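You operate a simulated robot arm through the tools that you are given. There is no shell and no other tool.

The job below is to be done with a simulated robot arm. You get a single attempt, and the scene is never put back.

TASK
Prove that the tester catches the fault on the job card.
Fine: the check box is hooked up; use the card's programme; one test; after it, knob back on GOOD and press halt.

It is judged by the outcome, as a careful person would: the job done as asked, and still so three seconds after it is handed in. It fails if anything else is knocked over, pushed out of place, dropped, spilled or broken.

THE ROBOT
A 7-joint arm with a two-finger parallel gripper, fixed in place. Base frame: the origin is at the foot of the arm, x ahead of it, y to its left, z up. Readings come in mm, rad, newtons and seconds.
Its first joint turns from -2.897 to 2.897 rad. Payload 4.4 kg.
The TCP is the grasp point between the finger pads, 23 mm short of the fingertips. In the tool frame z runs along the fingers and y along their closing line. Largest opening 94 mm; finger width 38, thickness 10; the body of the gripper, 54 by 96 mm, starts 39 mm behind the TCP.
Orientation is told as [roll, pitch, yaw] about the base's x, y, z axes, in that order, counted from this pose: with the fingers straight down and closing along the base's y, the tool's x points along the base's -x, its y along +y and its z along -z.

THE INTERFACE
- The arm moves only by the tool move_arm. Its arguments are lists of equal length, an entry for each row: "translation": the shift along the base's x, y, z in cm, a list of three; "dr": the turn, a rotation vector about the base's x, y, z in rad, a list of three. In form: {"translation": [[tx, ty, tz], ...], "dr": [[rx, ry, rz], ...]}. A call has 1 to 20 rows; each row is the pose to reach, as a shift and turn from the pose commanded when the call began. "hand" is the gripper command, from -1 (fully open) to 1 (shut), values between in proportion, set as the call begins (left out, the last holds). Each row takes 0.2 s and may step no farther than 50 mm and 0.15 rad from the row before; otherwise, or with a gripper value out of range, the whole call is refused. Where a pose cannot be reached the arm comes as near as it can. A force on the tool above 40 N (or 10 N above the force at the start of the call, whichever is more), or a blocked arm, ends the call early, and 0.2 s more pass. Each finger travels about 72 mm/s and halts on what it meets, pressing with about 21 N; the grip force reading is that of the motor and also rises with nothing between the fingers. The clock runs only during rows and for 0.2 s after the last one: add rows that repeat a pose to give the fingers time. The reply holds the time, the measured pose of the TCP, the force on the tool along the base axes, the opening and the grip force, in the units named above and with some noise, with the torque about the TCP (base axes, N m) and any sound that the robot's microphone picked up.
- Cameras (640 x 400 px; columns grow to the right, rows downward): "scene" is fixed at [49.8, 500.1, 1592.5]; the picture's right is [-0.48, -0.88, 0.00], its down [-0.49, 0.27, -0.83] and it looks along [0.73, -0.40, -0.56] (base axes); focal length 308 px, centre (320, 200). "wrist" rides on the gripper at [86, 16, -75] in the tool frame; the picture's right is [-0.18, 0.98, 0.00], its down [-0.58, -0.11, -0.81] and it looks along [-0.79, -0.15, 0.59] (tool axes); focal length 243 px, centre (320, 200).
- get_image(camera): a new picture of that camera. No time passes.
- pixel_to_xyz(camera, pixels): for up to 12 pixels [column, row] of the newest picture of that camera ("zoom" is the newest enlarged one), the place [x, y, z] in the base frame of the surface seen there, good to about 3 mm. No time passes.
- close_up(camera, box): a new picture of the part [left, top, right, bottom] of that camera's present view, enlarged. No time passes.
- hand_in(): hands the job in; it is judged then, once.

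Leave the gripper open and the arm clear of the work at the hand-in unless told otherwise.

The tools are called as name(argument=value, ...) on one line, values as JSON. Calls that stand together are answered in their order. move_arm: Moves the arm, as the interface text tells. Its arguments: {"type":"object","properties":{"translation":{"type":"array"},"dr":{"type":"array"},"hand":{"type":"number"}},"required":["translation","dr"]} The other tools are called the same way: get_image (camera) takes a picture; pixel_to_xyz (camera, pixels) gives the place of the surface under pixels of a picture; close_up (camera, box) takes an enlarged picture of a part of a camera's view; hand_in () hands the job in.

At the start:

```text
t: 0.0
tool_pos: [531.3, -23.8, 1285.3]
ee_rot: [-0.001, -0.001, 0.001]
ft_force: [-0.4, 0.7, -0.4]
ft_torque: [-0.03, 0.02, -0.01]
finger_gap: 94.1
grip_force: 0.0
```

scene: 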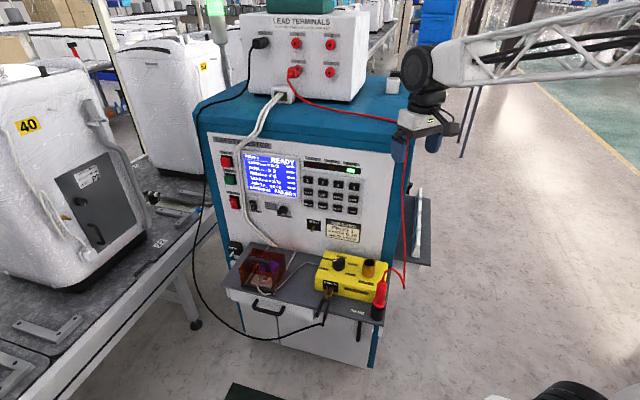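
wrist: 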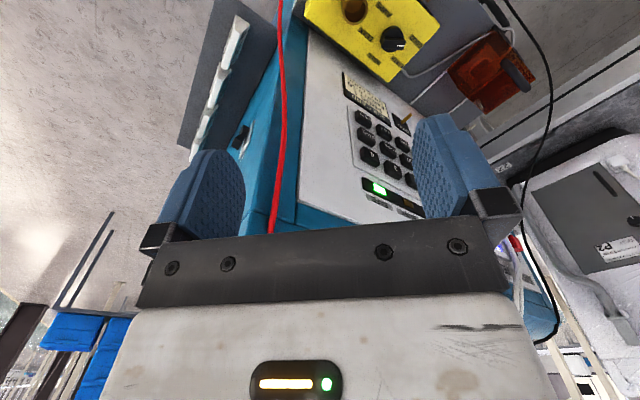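

The scene shows a safety tester with a display, a keypad, a job card and a yellow check box with knobs. I'll zoom in on the panel (px 200-370, 130-240) and on the check box to read the labels.

close_up(camera="scene", box=[205, 130, 305, 220])

close_up(camera="scene", box=[295, 150, 375, 250])

close_up(camera="scene", box=[300, 235, 400, 325])

close_up(camera="scene", box=[215, 230, 315, 320])

close_up(camera="wrist", box=[300, 0, 560, 200])

```text
4.44 times, centred on (255, 175) of scene
```

zoom: 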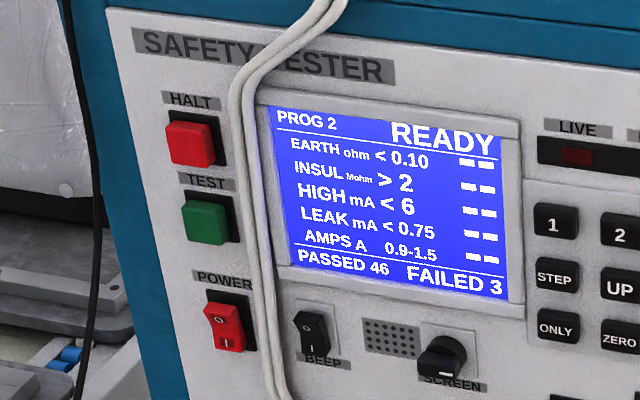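

```text
4.00 times, centred on (335, 200) of scene
```

zoom: 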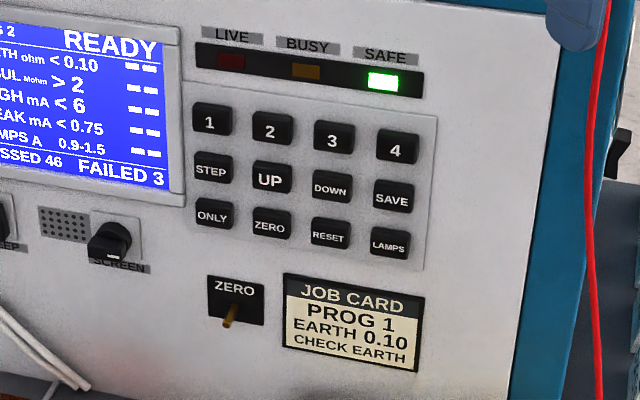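

```text
4.44 times, centred on (350, 280) of scene
```

zoom: 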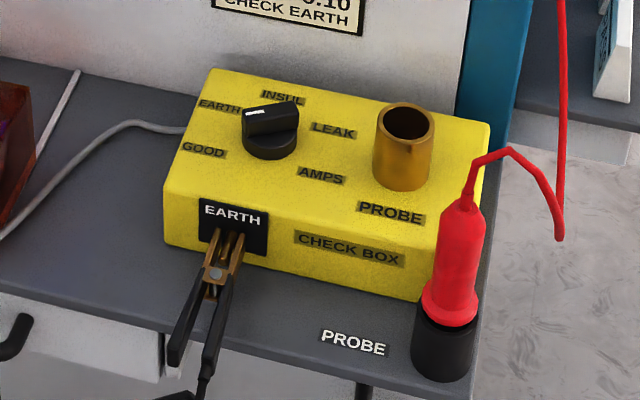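

```text
4.44 times, centred on (265, 275) of scene
```

zoom: 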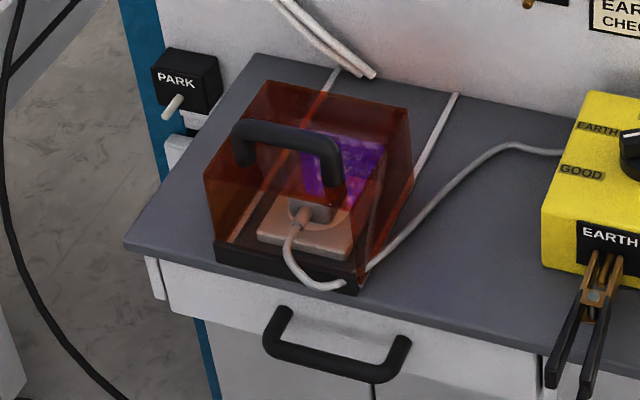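

```text
2.00 times, centred on (430, 100) of wrist
```

zoom: 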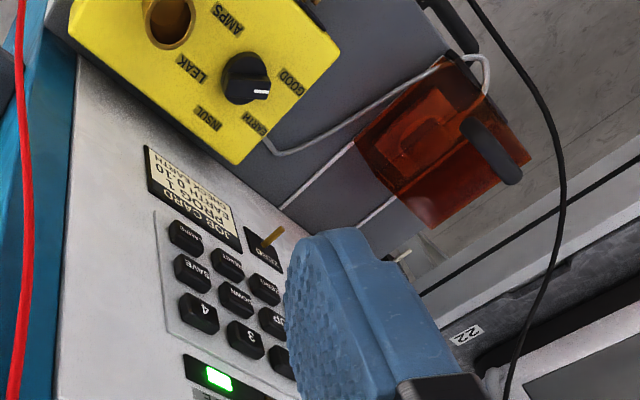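

The job card reads PROG 1, EARTH 0.10, CHECK EARTH. The display shows PROG 2 READY, SAFE is lit, and PASSED 46 / FAILED 3. Next I'll measure where the buttons, knob, table and other parts are.

close_up(camera="scene", box=[295, 150, 375, 250])

pixel_to_xyz(camera="zoom", pixels=[[209, 122], [270, 130], [333, 139], [396, 147], [210, 170], [388, 244], [150, 170], [480, 200], [490, 330], [383, 80], [229, 315], [350, 310]])

pixel_to_xyz(camera="scene", pixels=[[225, 162], [230, 179], [234, 202], [246, 200], [251, 206], [284, 211], [240, 250], [289, 94], [250, 75], [300, 90], [270, 280], [340, 315]])

```text
4.00 times, centred on (335, 200) of scene
```

zoom: 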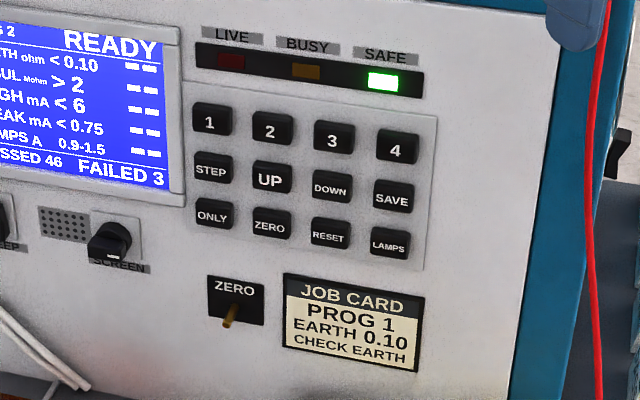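

```text
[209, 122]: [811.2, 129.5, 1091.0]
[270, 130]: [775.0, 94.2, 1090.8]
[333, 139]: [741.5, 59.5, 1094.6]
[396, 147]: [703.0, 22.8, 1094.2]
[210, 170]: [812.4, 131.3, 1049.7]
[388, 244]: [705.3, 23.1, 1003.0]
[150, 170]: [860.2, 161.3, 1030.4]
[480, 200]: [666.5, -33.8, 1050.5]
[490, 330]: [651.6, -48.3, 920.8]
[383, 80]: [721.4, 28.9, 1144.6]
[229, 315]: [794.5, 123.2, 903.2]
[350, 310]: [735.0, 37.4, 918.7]
```

```text
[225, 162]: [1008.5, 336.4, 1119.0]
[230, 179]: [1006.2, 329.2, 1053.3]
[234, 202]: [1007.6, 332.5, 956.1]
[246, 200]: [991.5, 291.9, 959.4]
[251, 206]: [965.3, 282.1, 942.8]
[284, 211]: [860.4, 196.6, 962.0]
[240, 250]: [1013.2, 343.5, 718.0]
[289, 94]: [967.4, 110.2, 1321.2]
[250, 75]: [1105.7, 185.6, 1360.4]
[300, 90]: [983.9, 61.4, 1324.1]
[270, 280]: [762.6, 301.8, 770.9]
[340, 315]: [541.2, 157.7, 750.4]
```

The panel faces roughly (-0.7, +0.71, 0) and stands vertical at a 45° angle. I'll zoom in on the check box and measure the knob, labels, probe, clip and table.

close_up(camera="scene", box=[312, 244, 376, 284])

pixel_to_xyz(camera="scene", pixels=[[500, 250], [300, 260], [330, 262], [345, 285], [386, 292], [368, 262], [379, 285], [377, 305], [350, 290], [326, 290], [320, 315], [265, 262]])

```text
10.00 times, centred on (344, 264) of scene
```

zoom: 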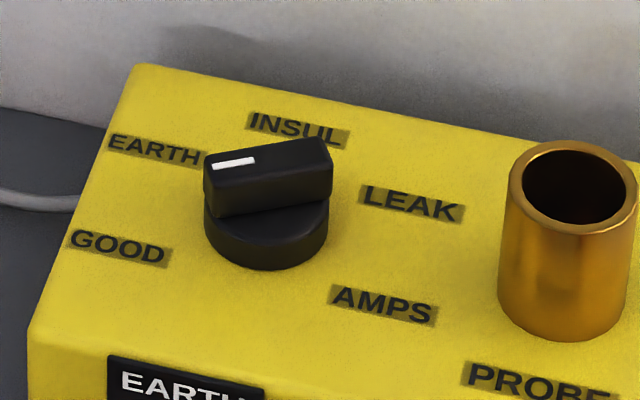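

```text
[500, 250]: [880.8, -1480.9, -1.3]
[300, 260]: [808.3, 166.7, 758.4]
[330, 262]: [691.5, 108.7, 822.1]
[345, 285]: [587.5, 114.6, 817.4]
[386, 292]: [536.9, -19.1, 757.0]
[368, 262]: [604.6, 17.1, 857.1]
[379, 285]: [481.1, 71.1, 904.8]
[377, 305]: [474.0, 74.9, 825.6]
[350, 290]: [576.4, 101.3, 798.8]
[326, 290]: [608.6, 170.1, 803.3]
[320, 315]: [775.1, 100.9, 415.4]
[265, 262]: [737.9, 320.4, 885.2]
```

Now I'll measure the knob's bar ends, its mark and the labels on the enlarged picture.

pixel_to_xyz(camera="zoom", pixels=[[215, 162], [252, 160], [324, 147], [268, 163], [226, 205], [265, 250], [155, 150], [298, 128], [410, 203], [383, 305], [118, 247], [207, 155]])

close_up(camera="wrist", box=[300, 0, 460, 100])

```text
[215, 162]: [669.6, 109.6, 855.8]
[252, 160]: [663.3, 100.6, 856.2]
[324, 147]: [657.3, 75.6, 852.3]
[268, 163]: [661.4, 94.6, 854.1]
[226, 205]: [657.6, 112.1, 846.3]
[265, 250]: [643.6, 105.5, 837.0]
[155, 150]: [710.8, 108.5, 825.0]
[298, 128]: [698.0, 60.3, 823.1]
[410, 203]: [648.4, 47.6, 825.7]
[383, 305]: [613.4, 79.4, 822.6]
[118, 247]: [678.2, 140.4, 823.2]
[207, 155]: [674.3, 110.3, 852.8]
```

```text
4.00 times, centred on (380, 50) of wrist
```

zoom: 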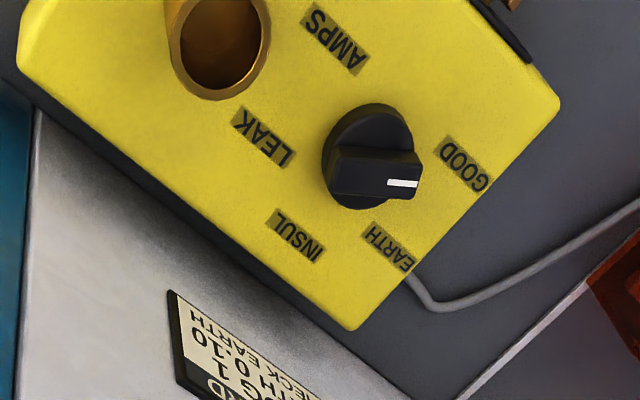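

By its mark, the knob points at about 75° in base axes, which matches GOOD. EARTH is about 60° clockwise from there, seen from above. Before planning paths I'll measure the red probe lead, the white cords and the black lead.

pixel_to_xyz(camera="scene", pixels=[[405, 286], [404, 265], [403, 240], [403, 210], [404, 180], [406, 160], [407, 140], [370, 117], [330, 108], [305, 97], [397, 280], [383, 272]])

close_up(camera="scene", box=[360, 90, 460, 180])

close_up(camera="scene", box=[180, 80, 300, 180])

pixel_to_xyz(camera="zoom", pixels=[[540, 50], [540, 100], [505, 80], [440, 150], [380, 220], [352, 250], [335, 290], [340, 340], [365, 395], [115, 250], [100, 370], [240, 120]])

```text
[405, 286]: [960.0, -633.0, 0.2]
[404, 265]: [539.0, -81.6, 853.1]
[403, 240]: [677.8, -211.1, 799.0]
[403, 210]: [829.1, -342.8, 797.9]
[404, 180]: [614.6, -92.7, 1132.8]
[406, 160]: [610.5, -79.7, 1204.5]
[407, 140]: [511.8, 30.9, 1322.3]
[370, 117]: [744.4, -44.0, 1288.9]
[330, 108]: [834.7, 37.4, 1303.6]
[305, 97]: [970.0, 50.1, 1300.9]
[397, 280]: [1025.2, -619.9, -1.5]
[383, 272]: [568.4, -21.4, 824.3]
```

```text
4.44 times, centred on (410, 135) of scene
```

zoom: 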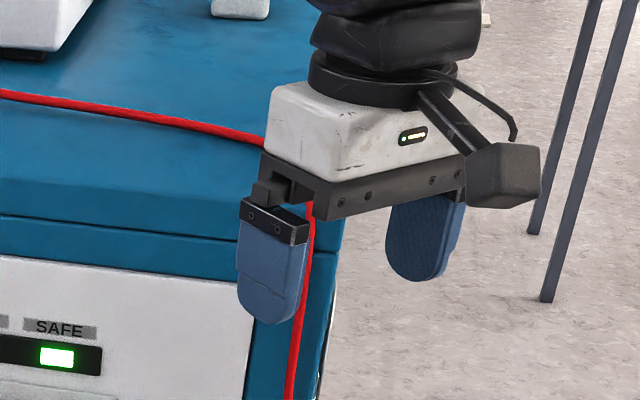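

```text
4.00 times, centred on (240, 130) of scene
```

zoom: 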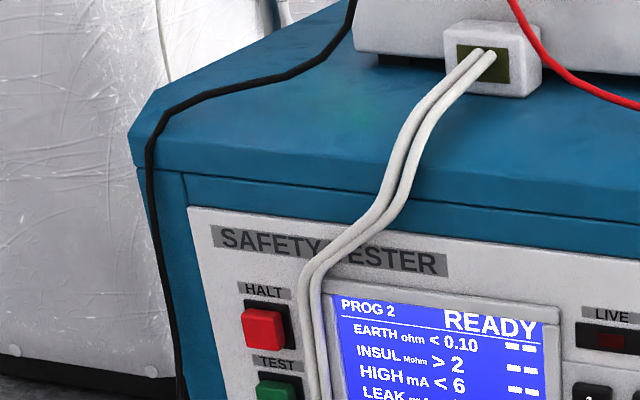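

```text
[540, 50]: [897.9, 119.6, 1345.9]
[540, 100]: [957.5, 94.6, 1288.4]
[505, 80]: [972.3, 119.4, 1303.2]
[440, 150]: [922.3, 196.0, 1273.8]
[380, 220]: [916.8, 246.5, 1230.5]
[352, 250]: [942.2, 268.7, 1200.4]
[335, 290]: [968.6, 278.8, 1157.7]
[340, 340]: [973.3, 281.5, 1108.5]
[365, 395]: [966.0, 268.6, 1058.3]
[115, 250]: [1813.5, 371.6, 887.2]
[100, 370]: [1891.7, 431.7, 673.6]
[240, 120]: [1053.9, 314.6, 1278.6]
```

The red probe lead hangs by the tester's right edge near (612, -85). The white cords run just right of HALT and TEST. I'll back the arm away from the panel, shut the fingers to make a pressing tip, and pitch the tool until it points horizontally forward.

move_arm(translation=[[-1, 1, 0], [-2, 2.5, -0.5], [-3, 4, -1], [-4, 5.5, -2], [-5, 7, -3], [-6, 8, -4], [-6.5, 9, -5], [-7, 10, -6], [-7.5, 11, -7], [-8, 12, -8], [-8, 12, -8.5]], dr=[[0, -0.1428, 0], [0, -0.2856, 0], [0, -0.4284, 0], [0, -0.5712, 0], [0, -0.714, 0], [0, -0.8568, 0], [0, -0.9996, 0], [0, -1.1424, 0], [0, -1.2852, 0], [0, -1.428, 0], [0, -1.5708, 0]], hand=1)

```text
t: 2.6
tool_pos: [465.8, 103.0, 1174.0]
ee_rot: [-0.273, -1.515, 0.27]
ft_force: [-0.5, 0.0, -0.2]
ft_torque: [-0.01, 0.03, -0.01]
finger_gap: 0.0
grip_force: 21.0
stopped in row 11: the arm was blocked; the commanded pose is now the measured one
```

The move stopped in row 11 as "blocked" with almost no force, so it's probably a joint limit or the arm itself. I'll look at the scene.

get_image(camera="scene")

get_image(camera="wrist")

```text
taken
```

scene: 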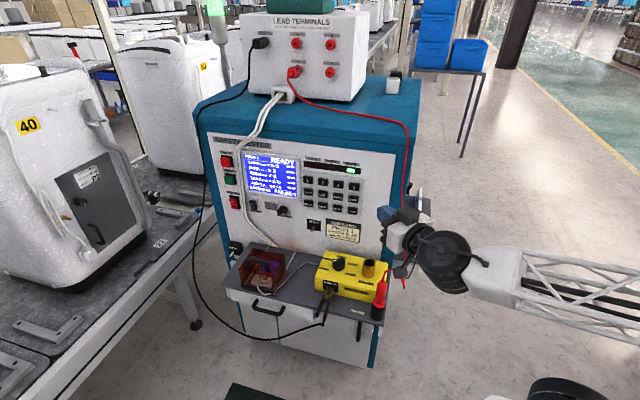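

```text
taken
```

wrist: 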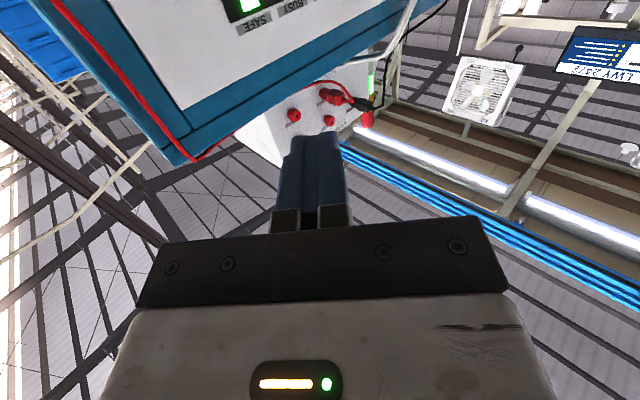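

The forearm now lies level near the tool's height, so the block looks like a wrist limit. I'll ease the pitch back a little so the fingers point slightly downward, and see whether the arm moves freely.

move_arm(translation=[[1, 2, 0.5], [2, 4, 1], [3, 6, 1]], dr=[[0, 0.1, 0], [0, 0.2, 0], [0, 0.25, 0]])

```text
t: 3.4
tool_pos: [496.3, 162.2, 1184.4]
ee_rot: [-0.051, -1.265, 0.05]
ft_force: [0.0, 0.3, 0.2]
ft_torque: [-0.03, -0.02, 0.03]
finger_gap: 0.3
grip_force: 21.0
```

That moved freely. Now I'll yaw the tool 45° clockwise to face the panel while sliding toward a stand-off in front of key 1.

move_arm(translation=[[2, 2, -0.5], [4, 4, -1], [6, 6, -2], [8, 8, -2.5], [10, 10, -3], [12, 12, -3.5]], dr=[[0, 0, -0.131], [0, 0, -0.262], [0, 0, -0.393], [0, 0, -0.524], [0, 0, -0.655], [0, 0, -0.785]])

get_image(camera="scene")

get_image(camera="wrist")

```text
t: 4.8
tool_pos: [616.2, 282.1, 1150.7]
ee_rot: [-0.048, -1.268, -0.737]
ft_force: [-0.5, -0.7, 0.1]
ft_torque: [0.02, 0.02, -0.03]
finger_gap: 0.0
grip_force: 21.4
```

```text
taken
```

scene: 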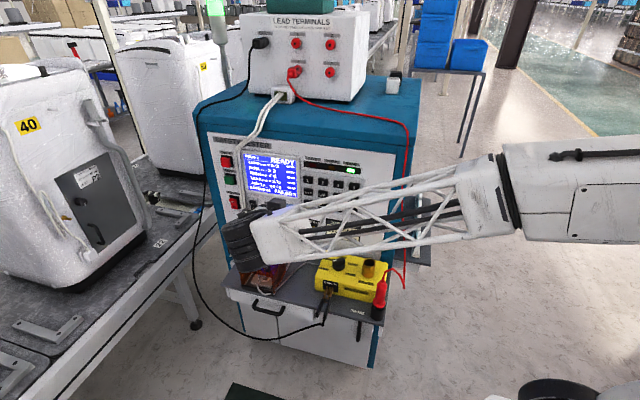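

```text
taken
```

wrist: 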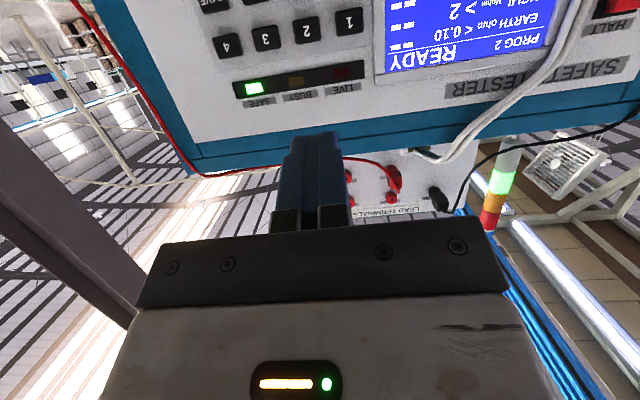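

The tool now faces the panel, pointing about 17° downward, and the wrist camera sees it upside down. I'll refine the key 1 position at wrist px (348, 22), the keys around it, the cords and HALT.

pixel_to_xyz(camera="wrist", pixels=[[348, 22], [335, 22], [361, 22], [348, 10], [348, 34], [306, 28], [263, 37], [253, 87], [300, 83], [520, 100], [570, 30], [610, 10]])

close_up(camera="wrist", box=[180, 0, 420, 150])

```text
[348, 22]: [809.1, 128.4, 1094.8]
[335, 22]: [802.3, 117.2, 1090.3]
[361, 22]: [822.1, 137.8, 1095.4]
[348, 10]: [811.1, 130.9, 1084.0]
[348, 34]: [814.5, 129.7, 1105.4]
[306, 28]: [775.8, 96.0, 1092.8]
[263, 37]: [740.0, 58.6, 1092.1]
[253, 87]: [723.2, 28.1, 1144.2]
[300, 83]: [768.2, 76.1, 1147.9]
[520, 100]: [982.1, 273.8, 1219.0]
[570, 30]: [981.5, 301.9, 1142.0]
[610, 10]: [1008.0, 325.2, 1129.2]
```

```text
2.67 times, centred on (300, 75) of wrist
```

zoom: 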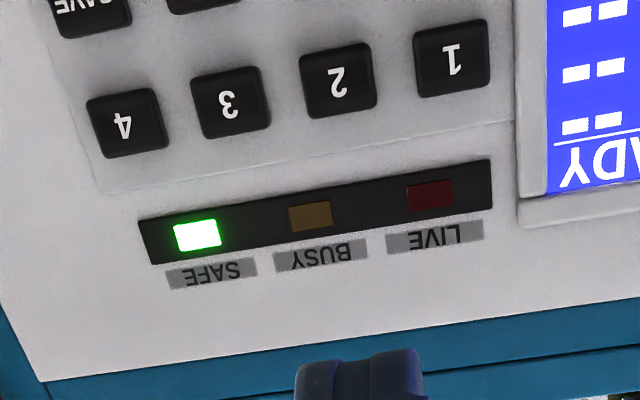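

Key 1's face centre is at about (811, 129.5, 1093). I'll go to a point 40 mm in front of it.

move_arm(translation=[[3, -2.2, -1.2], [6, -4.4, -2.4], [9, -6.6, -3.6], [12, -8.8, -4.8], [15, -10.8, -5.7], [15, -10.8, -5.7]], dr=[[0, 0, 0], [0, 0, 0], [0, 0, 0], [0, 0, 0], [0, 0, 0], [0, 0, 0]])

get_image(camera="wrist")

get_image(camera="scene")

```text
t: 6.2
tool_pos: [766.1, 175.0, 1091.6]
ee_rot: [-0.05, -1.267, -0.733]
ft_force: [-0.4, -0.3, 0.7]
ft_torque: [0.02, -0.04, -0.01]
finger_gap: 0.0
grip_force: 21.0
```

```text
taken
```

wrist: 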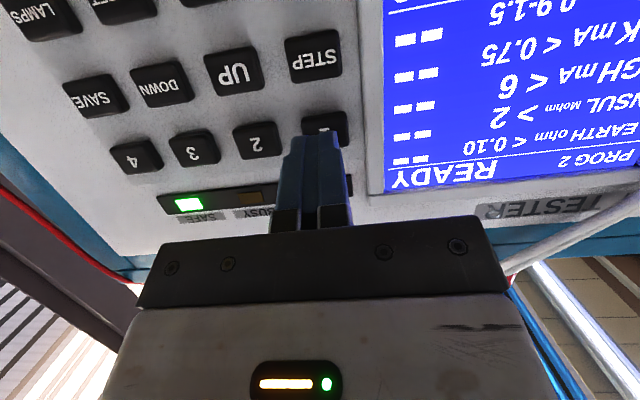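

```text
taken
```

scene: 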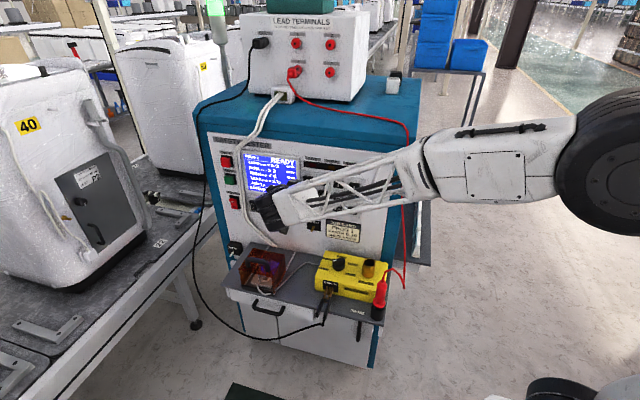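

The fingertips line up with key 1 at px (325, 128). I'll advance along the panel normal, with small steps near the key.

move_arm(translation=[[1.41, -1.41, 0], [2.4, -2.4, 0], [2.69, -2.69, 0], [2.83, -2.83, 0], [2.97, -2.97, 0], [3.04, -3.04, 0]], dr=[[0, 0, 0], [0, 0, 0], [0, 0, 0], [0, 0, 0], [0, 0, 0], [0, 0, 0]])

get_image(camera="wrist")

```text
t: 7.6
tool_pos: [796.3, 144.4, 1092.3]
ee_rot: [-0.049, -1.269, -0.733]
ft_force: [-7.9, 6.0, 1.6]
ft_torque: [-0.07, -0.13, 0.0]
finger_gap: 0.3
grip_force: 21.0
heard: click
```

```text
taken
```

wrist: 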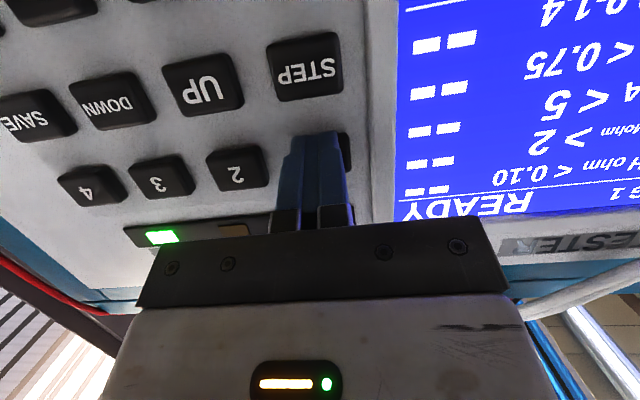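

A click sounded and the display changed to PROG 1 with EARTH < 0.10, which matches the card. Now I'll retract straight back from the key and read the whole display.

move_arm(translation=[[-2.5, 2.5, 0], [-5.5, 5.5, 0.5], [-8.5, 8.5, 1.5], [-11.5, 11.5, 3], [-14.5, 14.5, 5]], dr=[[0, 0, 0], [0, 0, 0], [0, 0, 0], [0, 0, 0], [0, 0, 0]])

close_up(camera="wrist", box=[180, 0, 640, 200])

close_up(camera="scene", box=[205, 130, 305, 220])

```text
t: 8.8
tool_pos: [651.2, 289.8, 1142.9]
ee_rot: [-0.053, -1.267, -0.732]
ft_force: [0.2, -0.7, 0.0]
ft_torque: [-0.01, 0.0, 0.0]
finger_gap: 0.0
grip_force: 21.2
```

```text
1.39 times, centred on (410, 100) of wrist
```

zoom: 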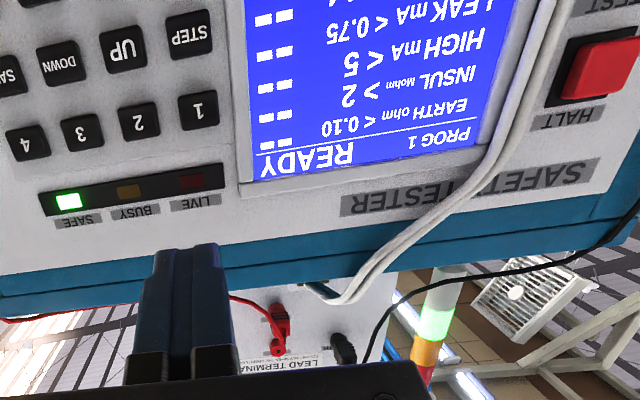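

```text
4.44 times, centred on (255, 175) of scene
```

zoom: 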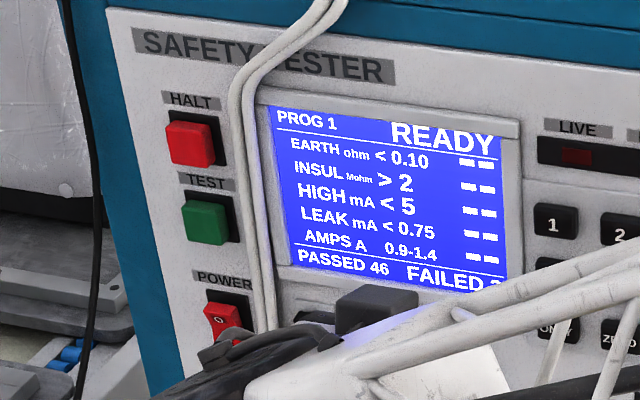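

PROG 1 is READY with EARTH < 0.10, INSUL > 2, HIGH < 5, LEAK < 0.75 and AMPS 0.9-1.4, and SAFE is lit. Now for the knob. First I'll tip the tool back to point straight down, well clear of the panel.

move_arm(translation=[[-0.5, -0.5, 0], [-1, -1, 0], [-1.5, -1.5, 0], [-2, -2, 0], [-2.5, -2.5, 0], [-3, -3, 0], [-3, -3.5, 0], [-3, -4, 0], [-3, -5, 0]], dr=[[0.0998, 0.0998, 0], [0.1996, 0.1996, 0], [0.2994, 0.2994, 0], [0.3992, 0.3992, 0], [0.499, 0.499, 0], [0.5988, 0.5988, 0], [0.6986, 0.6986, 0], [0.7984, 0.7984, 0], [0.897, 0.897, 0]])

get_image(camera="scene")

```text
t: 10.8
tool_pos: [620.5, 238.2, 1142.9]
ee_rot: [0.001, 0.002, -0.77]
ft_force: [1.1, -0.5, 0.0]
ft_torque: [0.02, -0.01, -0.02]
finger_gap: 0.0
grip_force: 20.8
```

```text
taken
```

scene: 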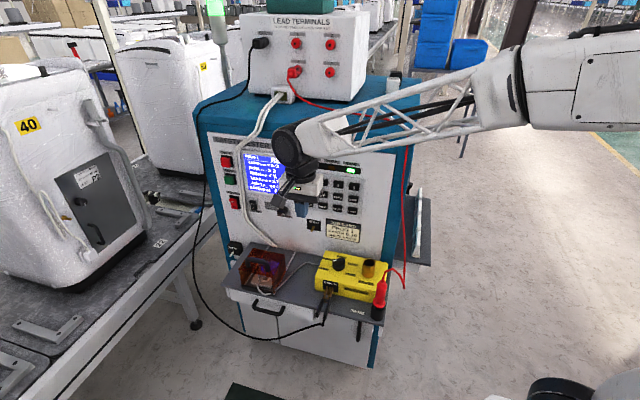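

The tool points straight down at yaw -0.77. I'll yaw +2.08 rad to put the fingers across the knob bar, open the fingers to about 50 mm, and travel to above the knob.

move_arm(translation=[[0, 0, 0], [0, -1, -0.5], [0, -2, -1], [0, -3, -2], [0, -4, -3], [0.5, -5, -4], [1, -6, -5], [1.5, -7, -6], [2, -8, -7], [2.5, -9, -8], [3, -10.5, -9], [3.5, -12, -10], [4, -13, -11], [4.2, -14.4, -12]], dr=[[0, 0, 0.1485], [0, 0, 0.297], [0, 0, 0.4455], [0, 0, 0.594], [0, 0, 0.7425], [0, 0, 0.891], [0, 0, 1.0395], [0, 0, 1.188], [0, 0, 1.3365], [0, 0, 1.485], [0, 0, 1.6335], [0, 0, 1.782], [0, 0, 1.9305], [0, 0, 2.079]], hand=-0.05)

get_image(camera="scene")

get_image(camera="wrist")

```text
t: 13.8
tool_pos: [662.8, 94.8, 1022.5]
ee_rot: [-0.003, 0.003, 1.311]
ft_force: [0.6, 0.1, -0.4]
ft_torque: [0.01, 0.0, 0.0]
finger_gap: 49.2
grip_force: 0.1
```

```text
taken
```

scene: 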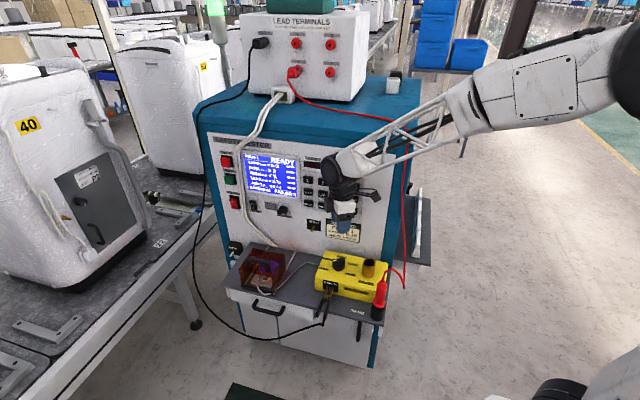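

```text
taken
```

wrist: 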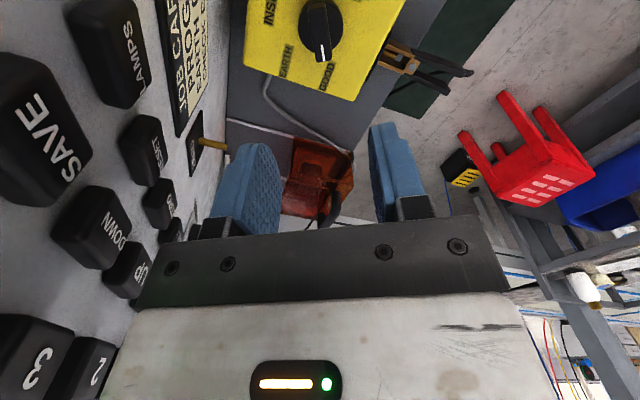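

The tool is above the knob. I'll enlarge the wrist view around the knob at px (320, 28) to check where it points.

close_up(camera="wrist", box=[240, 0, 400, 100])

pixel_to_xyz(camera="zoom", pixels=[[328, 215], [325, 175], [275, 130], [365, 130], [300, 30], [185, 245], [345, 305], [328, 235], [110, 50], [292, 110], [355, 110], [320, 120]])

```text
4.00 times, centred on (320, 50) of wrist
```

zoom: 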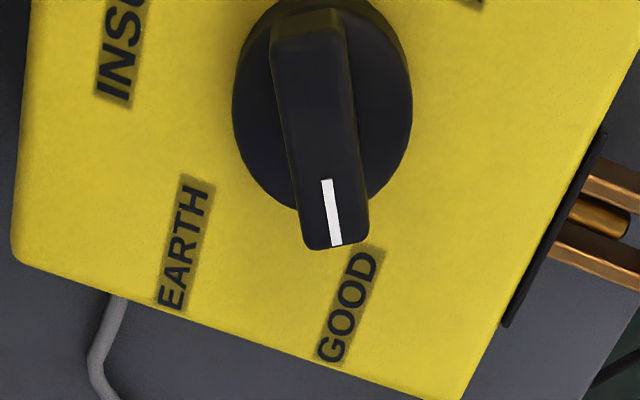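

```text
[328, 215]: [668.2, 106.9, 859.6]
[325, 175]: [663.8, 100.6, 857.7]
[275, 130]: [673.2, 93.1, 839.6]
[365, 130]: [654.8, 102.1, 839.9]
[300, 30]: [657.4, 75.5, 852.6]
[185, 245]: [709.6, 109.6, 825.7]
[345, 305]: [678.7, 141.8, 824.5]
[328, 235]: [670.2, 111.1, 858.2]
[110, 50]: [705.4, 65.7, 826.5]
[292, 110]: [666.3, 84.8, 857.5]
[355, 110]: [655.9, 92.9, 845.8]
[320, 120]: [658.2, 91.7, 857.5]
```

The mark points at GOOD, with the bar at roughly 72°. The bar top is at z 857 and the disc at 840. I'll lower to TCP z 866 so the fingertips sit at 843, straddling the bar.

move_arm(translation=[[0, 0, -4], [0, -0.05, -8], [0.05, -0.1, -12], [0.05, -0.1, -14], [0.05, -0.1, -15.65], [0.05, -0.1, -15.65]], dr=[[0, 0, -0.01], [0, 0, -0.02], [0, 0, -0.03], [0, 0, -0.03], [0, 0, -0.03], [0, 0, -0.03]])

get_image(camera="wrist")

close_up(camera="scene", box=[290, 190, 410, 320])

```text
t: 15.2
tool_pos: [663.8, 93.3, 865.3]
ee_rot: [-0.002, 0.003, 1.28]
ft_force: [-0.4, -0.7, 0.1]
ft_torque: [0.0, -0.02, 0.0]
finger_gap: 49.2
grip_force: 0.0
```

```text
taken
```

wrist: 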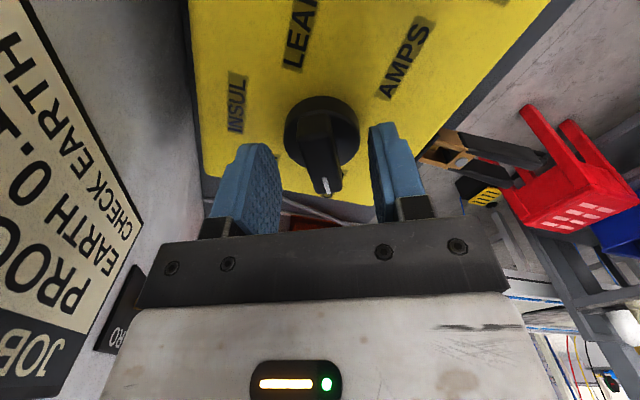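

```text
3.08 times, centred on (350, 255) of scene
```

zoom: 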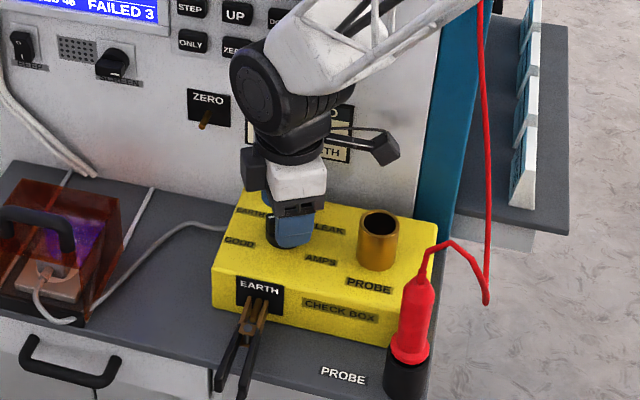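

The bar sits between the fingers. I'll close on it now.

move_arm(translation=[[0, 0, 0], [0, 0, 0], [0, 0, 0]], dr=[[0, 0, 0], [0, 0, 0], [0, 0, 0]], hand=1)

get_image(camera="wrist")

```text
t: 16.0
tool_pos: [662.3, 94.2, 866.2]
ee_rot: [-0.001, 0.001, 1.281]
ft_force: [-24.0, 12.6, 9.7]
ft_torque: [0.38, 0.34, 0.03]
finger_gap: 15.8
grip_force: 44.7
```

```text
taken
```

wrist: 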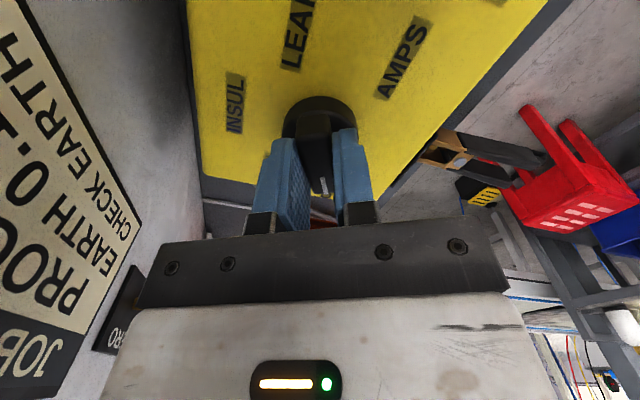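

The bar is gripped with a 15.8 mm gap, but there's a side force of about 27 N because I'm slightly off-centre. I'll shift about 1.5 mm in the direction the tool is being pushed, so it doesn't load the box.

move_arm(translation=[[-0.08, 0.04, 0], [-0.15, 0.08, 0.03], [-0.15, 0.08, 0.03]], dr=[[0, 0, 0], [0, 0, 0], [0, 0, 0]])

```text
t: 16.8
tool_pos: [662.7, 94.4, 865.0]
ee_rot: [-0.002, 0.001, 1.278]
ft_force: [19.8, -18.2, -24.3]
ft_torque: [-0.51, -0.19, 0.02]
finger_gap: 16.0
grip_force: 45.2
```

The force has reversed, so I overshot. I'll go back by about half.

move_arm(translation=[[0.07, -0.045, -0.02], [0.07, -0.045, -0.02]], dr=[[0, 0, 0], [0, 0, 0]])

```text
t: 17.4
tool_pos: [662.0, 94.8, 864.9]
ee_rot: [0.0, 0.002, 1.28]
ft_force: [6.9, -20.8, -22.0]
ft_torque: [0.27, -0.25, 0.04]
finger_gap: 15.5
grip_force: 45.1
```

Some residual sideways and vertical load remains (y -21 N, z -22 N). I'll relieve it with a tiny shift.

move_arm(translation=[[0.0, -0.05, -0.03], [0.0, -0.05, -0.03]], dr=[[0, 0, 0], [0, 0, 0]])

```text
t: 18.0
tool_pos: [663.3, 94.2, 864.8]
ee_rot: [-0.001, 0.002, 1.279]
ft_force: [1.5, -6.8, -15.8]
ft_torque: [-1.09, 0.37, 0.02]
finger_gap: 16.1
grip_force: 45.4
```

The load is low now. I'll start turning the knob clockwise, doing the first half and then checking the forces.

move_arm(translation=[[0, 0, 0], [0, 0, 0], [0, 0, 0], [0, 0, 0]], dr=[[0, 0, -0.12], [0, 0, -0.24], [0, 0, -0.36], [0, 0, -0.48]])

get_image(camera="wrist")

```text
t: 19.0
tool_pos: [661.7, 93.1, 864.8]
ee_rot: [0.0, 0.002, 0.799]
ft_force: [-2.5, -5.9, -16.4]
ft_torque: [0.72, -0.72, 0.01]
finger_gap: 16.0
grip_force: 44.9
```

```text
taken
```

wrist: 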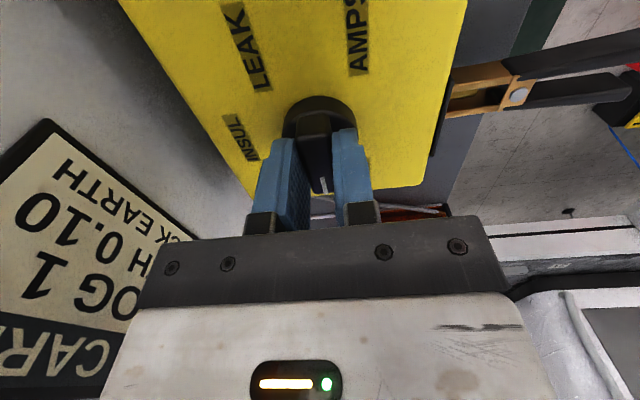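

The knob turns with the gripper and the forces are low. I'll continue to the EARTH angle, around yaw 0.26.

move_arm(translation=[[0, 0, 0], [0, 0, 0], [0, 0, 0], [0, 0, 0], [0, 0, 0]], dr=[[0, 0, -0.12], [0, 0, -0.24], [0, 0, -0.36], [0, 0, -0.48], [0, 0, -0.54]])

get_image(camera="wrist")

close_up(camera="scene", box=[312, 234, 376, 284])

```text
t: 20.2
tool_pos: [661.7, 94.1, 865.2]
ee_rot: [0.0, 0.002, 0.258]
ft_force: [-13.0, -2.5, -11.5]
ft_torque: [-0.08, 0.47, 0.02]
finger_gap: 16.0
grip_force: 45.5
```

```text
taken
```

wrist: 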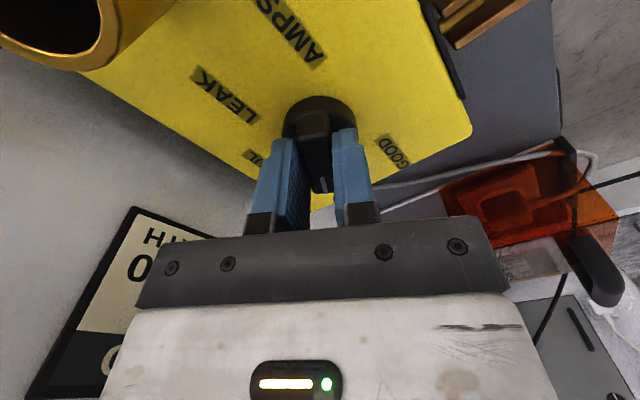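

```text
8.00 times, centred on (344, 259) of scene
```

zoom: 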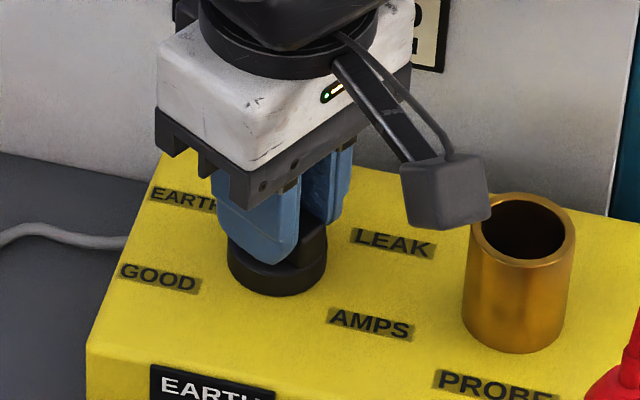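

The tool is now at yaw 0.258. I'll open the fingers to release the knob, then rise straight up and check where it points.

move_arm(translation=[[0, 0, 0], [0, 0, 0], [0, 0, 0]], dr=[[0, 0, 0], [0, 0, 0], [0, 0, 0]], hand=-0.05)

move_arm(translation=[[0, 0, 2], [0, 0, 5], [0, 0, 9], [0, 0, 13], [0, 0, 17]], dr=[[0, 0, 0], [0, 0, 0], [0, 0, 0], [0, 0, 0], [0, 0, 0]])

close_up(camera="scene", box=[312, 244, 376, 284])

get_image(camera="wrist")

```text
t: 21.0
tool_pos: [662.5, 94.0, 865.9]
ee_rot: [0.001, 0.003, 0.258]
ft_force: [-0.1, 0.2, -0.2]
ft_torque: [0.01, 0.01, 0.02]
finger_gap: 49.5
grip_force: 0.1
```

```text
t: 22.2
tool_pos: [662.0, 93.9, 1037.3]
ee_rot: [0.0, 0.005, 0.258]
ft_force: [-0.2, 0.3, 0.2]
ft_torque: [0.01, -0.03, 0.02]
finger_gap: 49.4
grip_force: 0.1
```

```text
10.00 times, centred on (344, 264) of scene
```

zoom: 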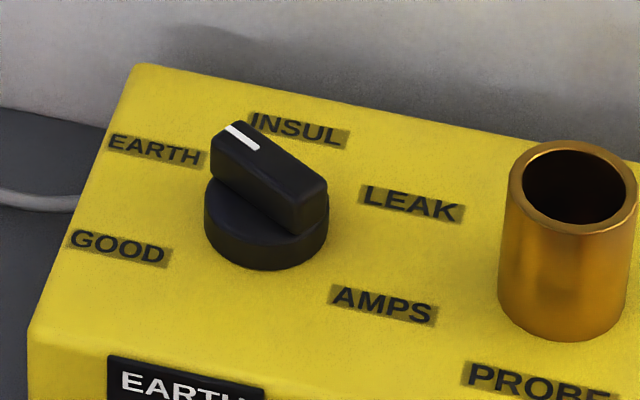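

```text
taken
```

wrist: 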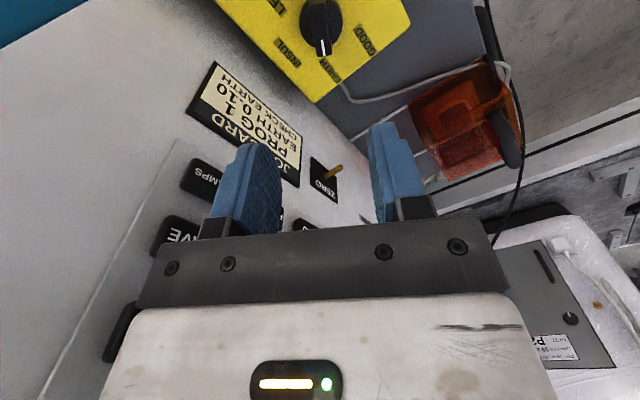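

The box hasn't moved and the knob has turned. I'll zoom the wrist view around the knob at px (322, 30) to confirm it points at EARTH.

close_up(camera="wrist", box=[240, 0, 400, 100])

pixel_to_xyz(camera="zoom", pixels=[[335, 210], [330, 170], [315, 20], [325, 120], [368, 275], [500, 160], [195, 210], [340, 195]])

```text
4.00 times, centred on (320, 50) of wrist
```

zoom: 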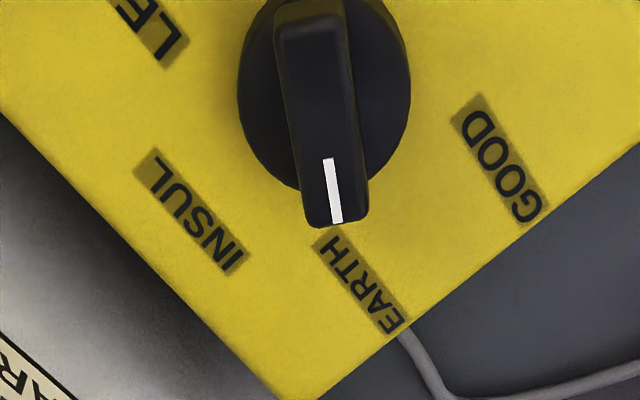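

```text
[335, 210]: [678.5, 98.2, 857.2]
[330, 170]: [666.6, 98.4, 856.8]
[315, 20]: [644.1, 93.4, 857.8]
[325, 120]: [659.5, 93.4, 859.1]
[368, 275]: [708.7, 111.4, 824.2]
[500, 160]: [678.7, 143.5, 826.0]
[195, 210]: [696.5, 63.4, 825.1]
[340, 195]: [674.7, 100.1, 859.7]
```

By pixels the bar's angle is about 150° in panel axes, which points at EARTH. The box hasn't moved. Now I'll go up and away, yaw to face the panel and shut the fingers, ready to press TEST.

move_arm(translation=[[-1, 2, 1], [-2, 4, 2.5], [-3, 6.5, 4], [-4, 9, 5.5], [-5, 11.5, 7], [-6, 14, 8.5], [-6, 16, 9]], dr=[[0, 0, -0.149], [0, 0, -0.298], [0, 0, -0.447], [0, 0, -0.596], [0, 0, -0.745], [0, 0, -0.894], [0, 0, -1.043]], hand=1)

move_arm(translation=[[1, 1, 0], [2.5, 2.5, 0], [4, 4, 0], [5.5, 5.5, 0], [7, 7, 0], [8.5, 8.5, -0.5], [10, 10, -1], [12, 12, -1.5], [14, 14, -2]], dr=[[-0.0998, -0.0998, 0], [-0.1996, -0.1996, 0], [-0.2994, -0.2994, 0], [-0.3992, -0.3992, 0], [-0.499, -0.499, 0], [-0.5988, -0.5988, 0], [-0.6986, -0.6986, 0], [-0.7984, -0.7984, 0], [-0.898, -0.898, 0]])

get_image(camera="scene")

get_image(camera="wrist")

```text
t: 23.8
tool_pos: [601.4, 253.0, 1125.9]
ee_rot: [-0.002, 0.001, -0.787]
ft_force: [-0.3, 0.1, 0.9]
ft_torque: [0.04, 0.05, 0.02]
finger_gap: 0.0
grip_force: 21.4
```

```text
t: 25.8
tool_pos: [743.4, 394.5, 1106.9]
ee_rot: [-0.001, -1.271, -0.786]
ft_force: [-0.6, -0.6, -0.9]
ft_torque: [0.0, 0.02, -0.03]
finger_gap: 0.0
grip_force: 21.1
```

```text
taken
```

scene: 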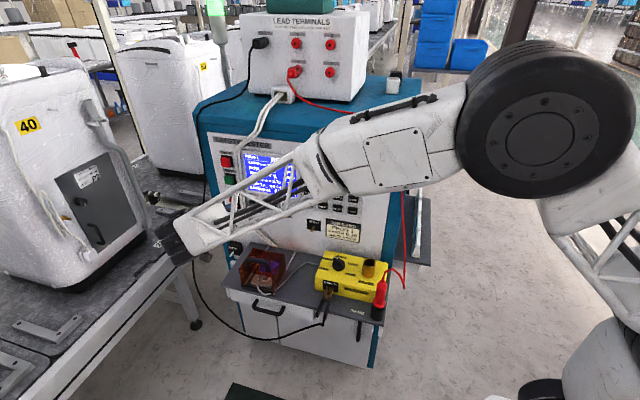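

```text
taken
```

wrist: 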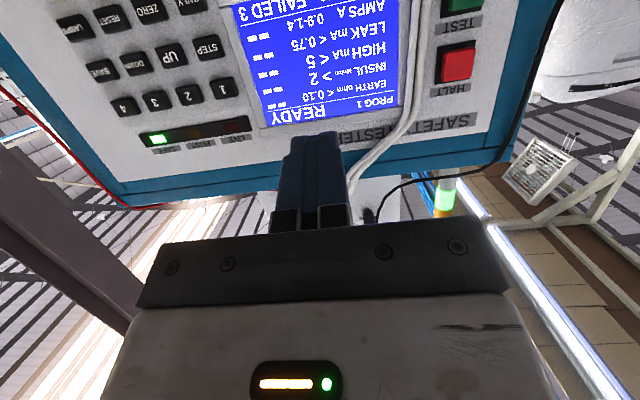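

The tool faces the panel again. TEST is at wrist px (460, 5) and HALT at (457, 62). Before closing in I need to know where the black lead hangs on the left, and how near the washing machine is.

pixel_to_xyz(camera="wrist", pixels=[[457, 62], [447, 62], [457, 50], [458, 75], [460, 5], [418, 60], [410, 85], [519, 110], [523, 60], [527, 20], [590, 60], [412, 30]])

close_up(camera="scene", box=[160, 100, 260, 200])

pixel_to_xyz(camera="scene", pixels=[[204, 150], [203, 170], [202, 190], [130, 190], [100, 130], [150, 120], [190, 285], [165, 215], [193, 120], [175, 170]])

```text
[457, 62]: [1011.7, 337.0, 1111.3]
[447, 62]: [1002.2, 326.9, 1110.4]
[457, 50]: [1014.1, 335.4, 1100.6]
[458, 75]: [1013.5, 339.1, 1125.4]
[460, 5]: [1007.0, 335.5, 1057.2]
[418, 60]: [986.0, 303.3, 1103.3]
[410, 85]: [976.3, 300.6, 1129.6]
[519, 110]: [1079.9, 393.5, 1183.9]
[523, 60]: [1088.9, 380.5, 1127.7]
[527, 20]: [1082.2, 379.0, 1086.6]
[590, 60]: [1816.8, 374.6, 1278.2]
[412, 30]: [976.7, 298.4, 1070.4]
```

```text
4.00 times, centred on (210, 150) of scene
```

zoom: 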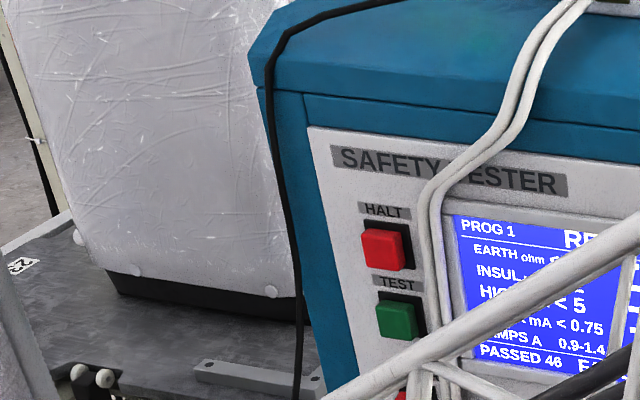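

```text
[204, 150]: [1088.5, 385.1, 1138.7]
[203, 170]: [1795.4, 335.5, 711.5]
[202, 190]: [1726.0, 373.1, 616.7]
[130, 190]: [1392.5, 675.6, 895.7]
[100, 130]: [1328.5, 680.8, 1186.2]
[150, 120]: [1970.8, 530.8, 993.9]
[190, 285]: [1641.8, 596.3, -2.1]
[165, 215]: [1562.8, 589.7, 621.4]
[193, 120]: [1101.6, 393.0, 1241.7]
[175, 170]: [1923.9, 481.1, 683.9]
```

The black lead is about 90 mm left of the buttons at the panel plane, and the white cords are about 40 mm right of them. My 20 mm wide tip fits between. I'll go to 45 mm in front of TEST.

move_arm(translation=[[4, -0.2, -1], [8, -0.4, -2], [12, -0.6, -3], [16, -0.8, -4], [20, -1, -5], [21.6, -1.06, -5.1], [21.6, -1.06, -5.1]], dr=[[0, 0, 0], [0, 0, 0], [0, 0, 0], [0, 0, 0], [0, 0, 0], [0, 0, 0], [0, 0, 0]])

get_image(camera="scene")

get_image(camera="wrist")

```text
t: 27.4
tool_pos: [960.6, 383.3, 1054.2]
ee_rot: [-0.009, -1.27, -0.78]
ft_force: [1.0, 0.2, 0.5]
ft_torque: [0.0, 0.01, 0.01]
finger_gap: 0.0
grip_force: 20.5
```

```text
taken
```

scene: 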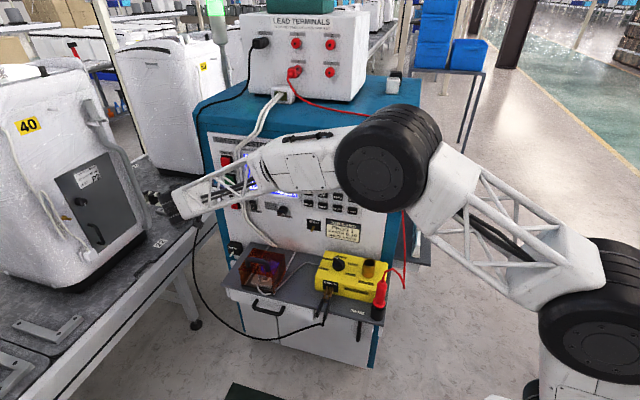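

```text
taken
```

wrist: 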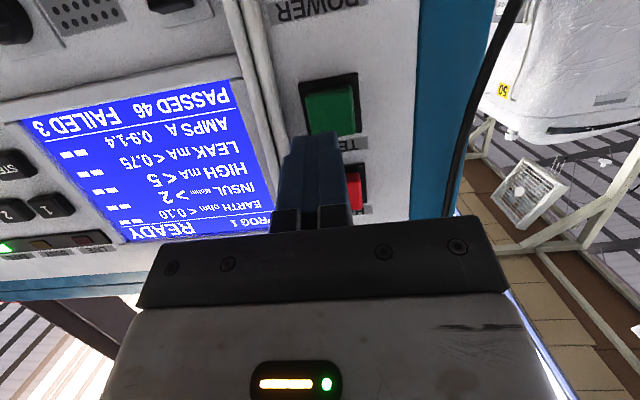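

The fingertips are in front of TEST, the green button at wrist px (333, 108). I'll refine its centre from here.

pixel_to_xyz(camera="wrist", pixels=[[333, 108], [312, 108], [353, 108], [330, 90], [340, 128], [355, 185], [283, 120], [270, 100], [352, 170], [357, 200]])

close_up(camera="wrist", box=[220, 50, 420, 220])

```text
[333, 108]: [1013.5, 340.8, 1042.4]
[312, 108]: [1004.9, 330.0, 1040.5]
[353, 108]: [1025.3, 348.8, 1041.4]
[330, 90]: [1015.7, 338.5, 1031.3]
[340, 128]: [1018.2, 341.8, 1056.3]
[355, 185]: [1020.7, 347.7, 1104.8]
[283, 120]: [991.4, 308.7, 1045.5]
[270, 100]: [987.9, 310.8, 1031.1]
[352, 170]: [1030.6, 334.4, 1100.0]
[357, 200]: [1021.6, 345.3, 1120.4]
```

```text
2.35 times, centred on (320, 135) of wrist
```

zoom: 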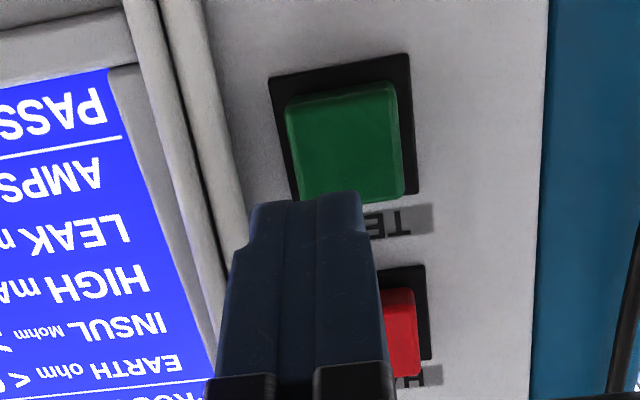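

TEST's centre measures (1013, 340, 1044), so I need 4 mm left and 9 mm down. I'll adjust and advance to just short of contact.

move_arm(translation=[[0.42, 0.42, -0.9], [1.83, -0.99, -0.9], [3.04, -2.2, -0.9], [3.25, -2.41, -0.9]], dr=[[0, 0, 0], [0, 0, 0], [0, 0, 0], [0, 0, 0]])

close_up(camera="wrist", box=[220, 50, 420, 220])

```text
t: 28.4
tool_pos: [992.2, 360.1, 1046.2]
ee_rot: [-0.007, -1.269, -0.782]
ft_force: [-0.1, 0.1, 0.0]
ft_torque: [0.0, -0.05, 0.01]
finger_gap: 0.0
grip_force: 21.1
```

```text
2.35 times, centred on (320, 135) of wrist
```

zoom: 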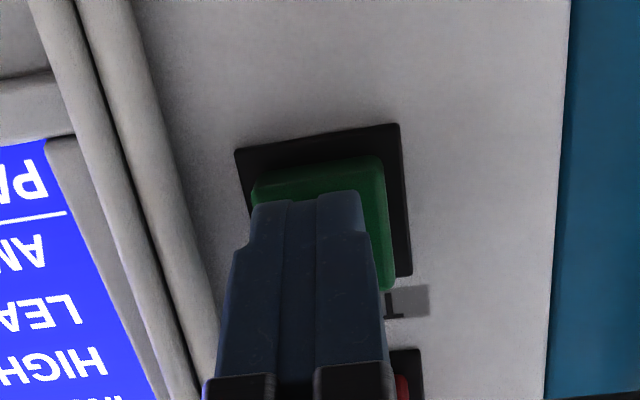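

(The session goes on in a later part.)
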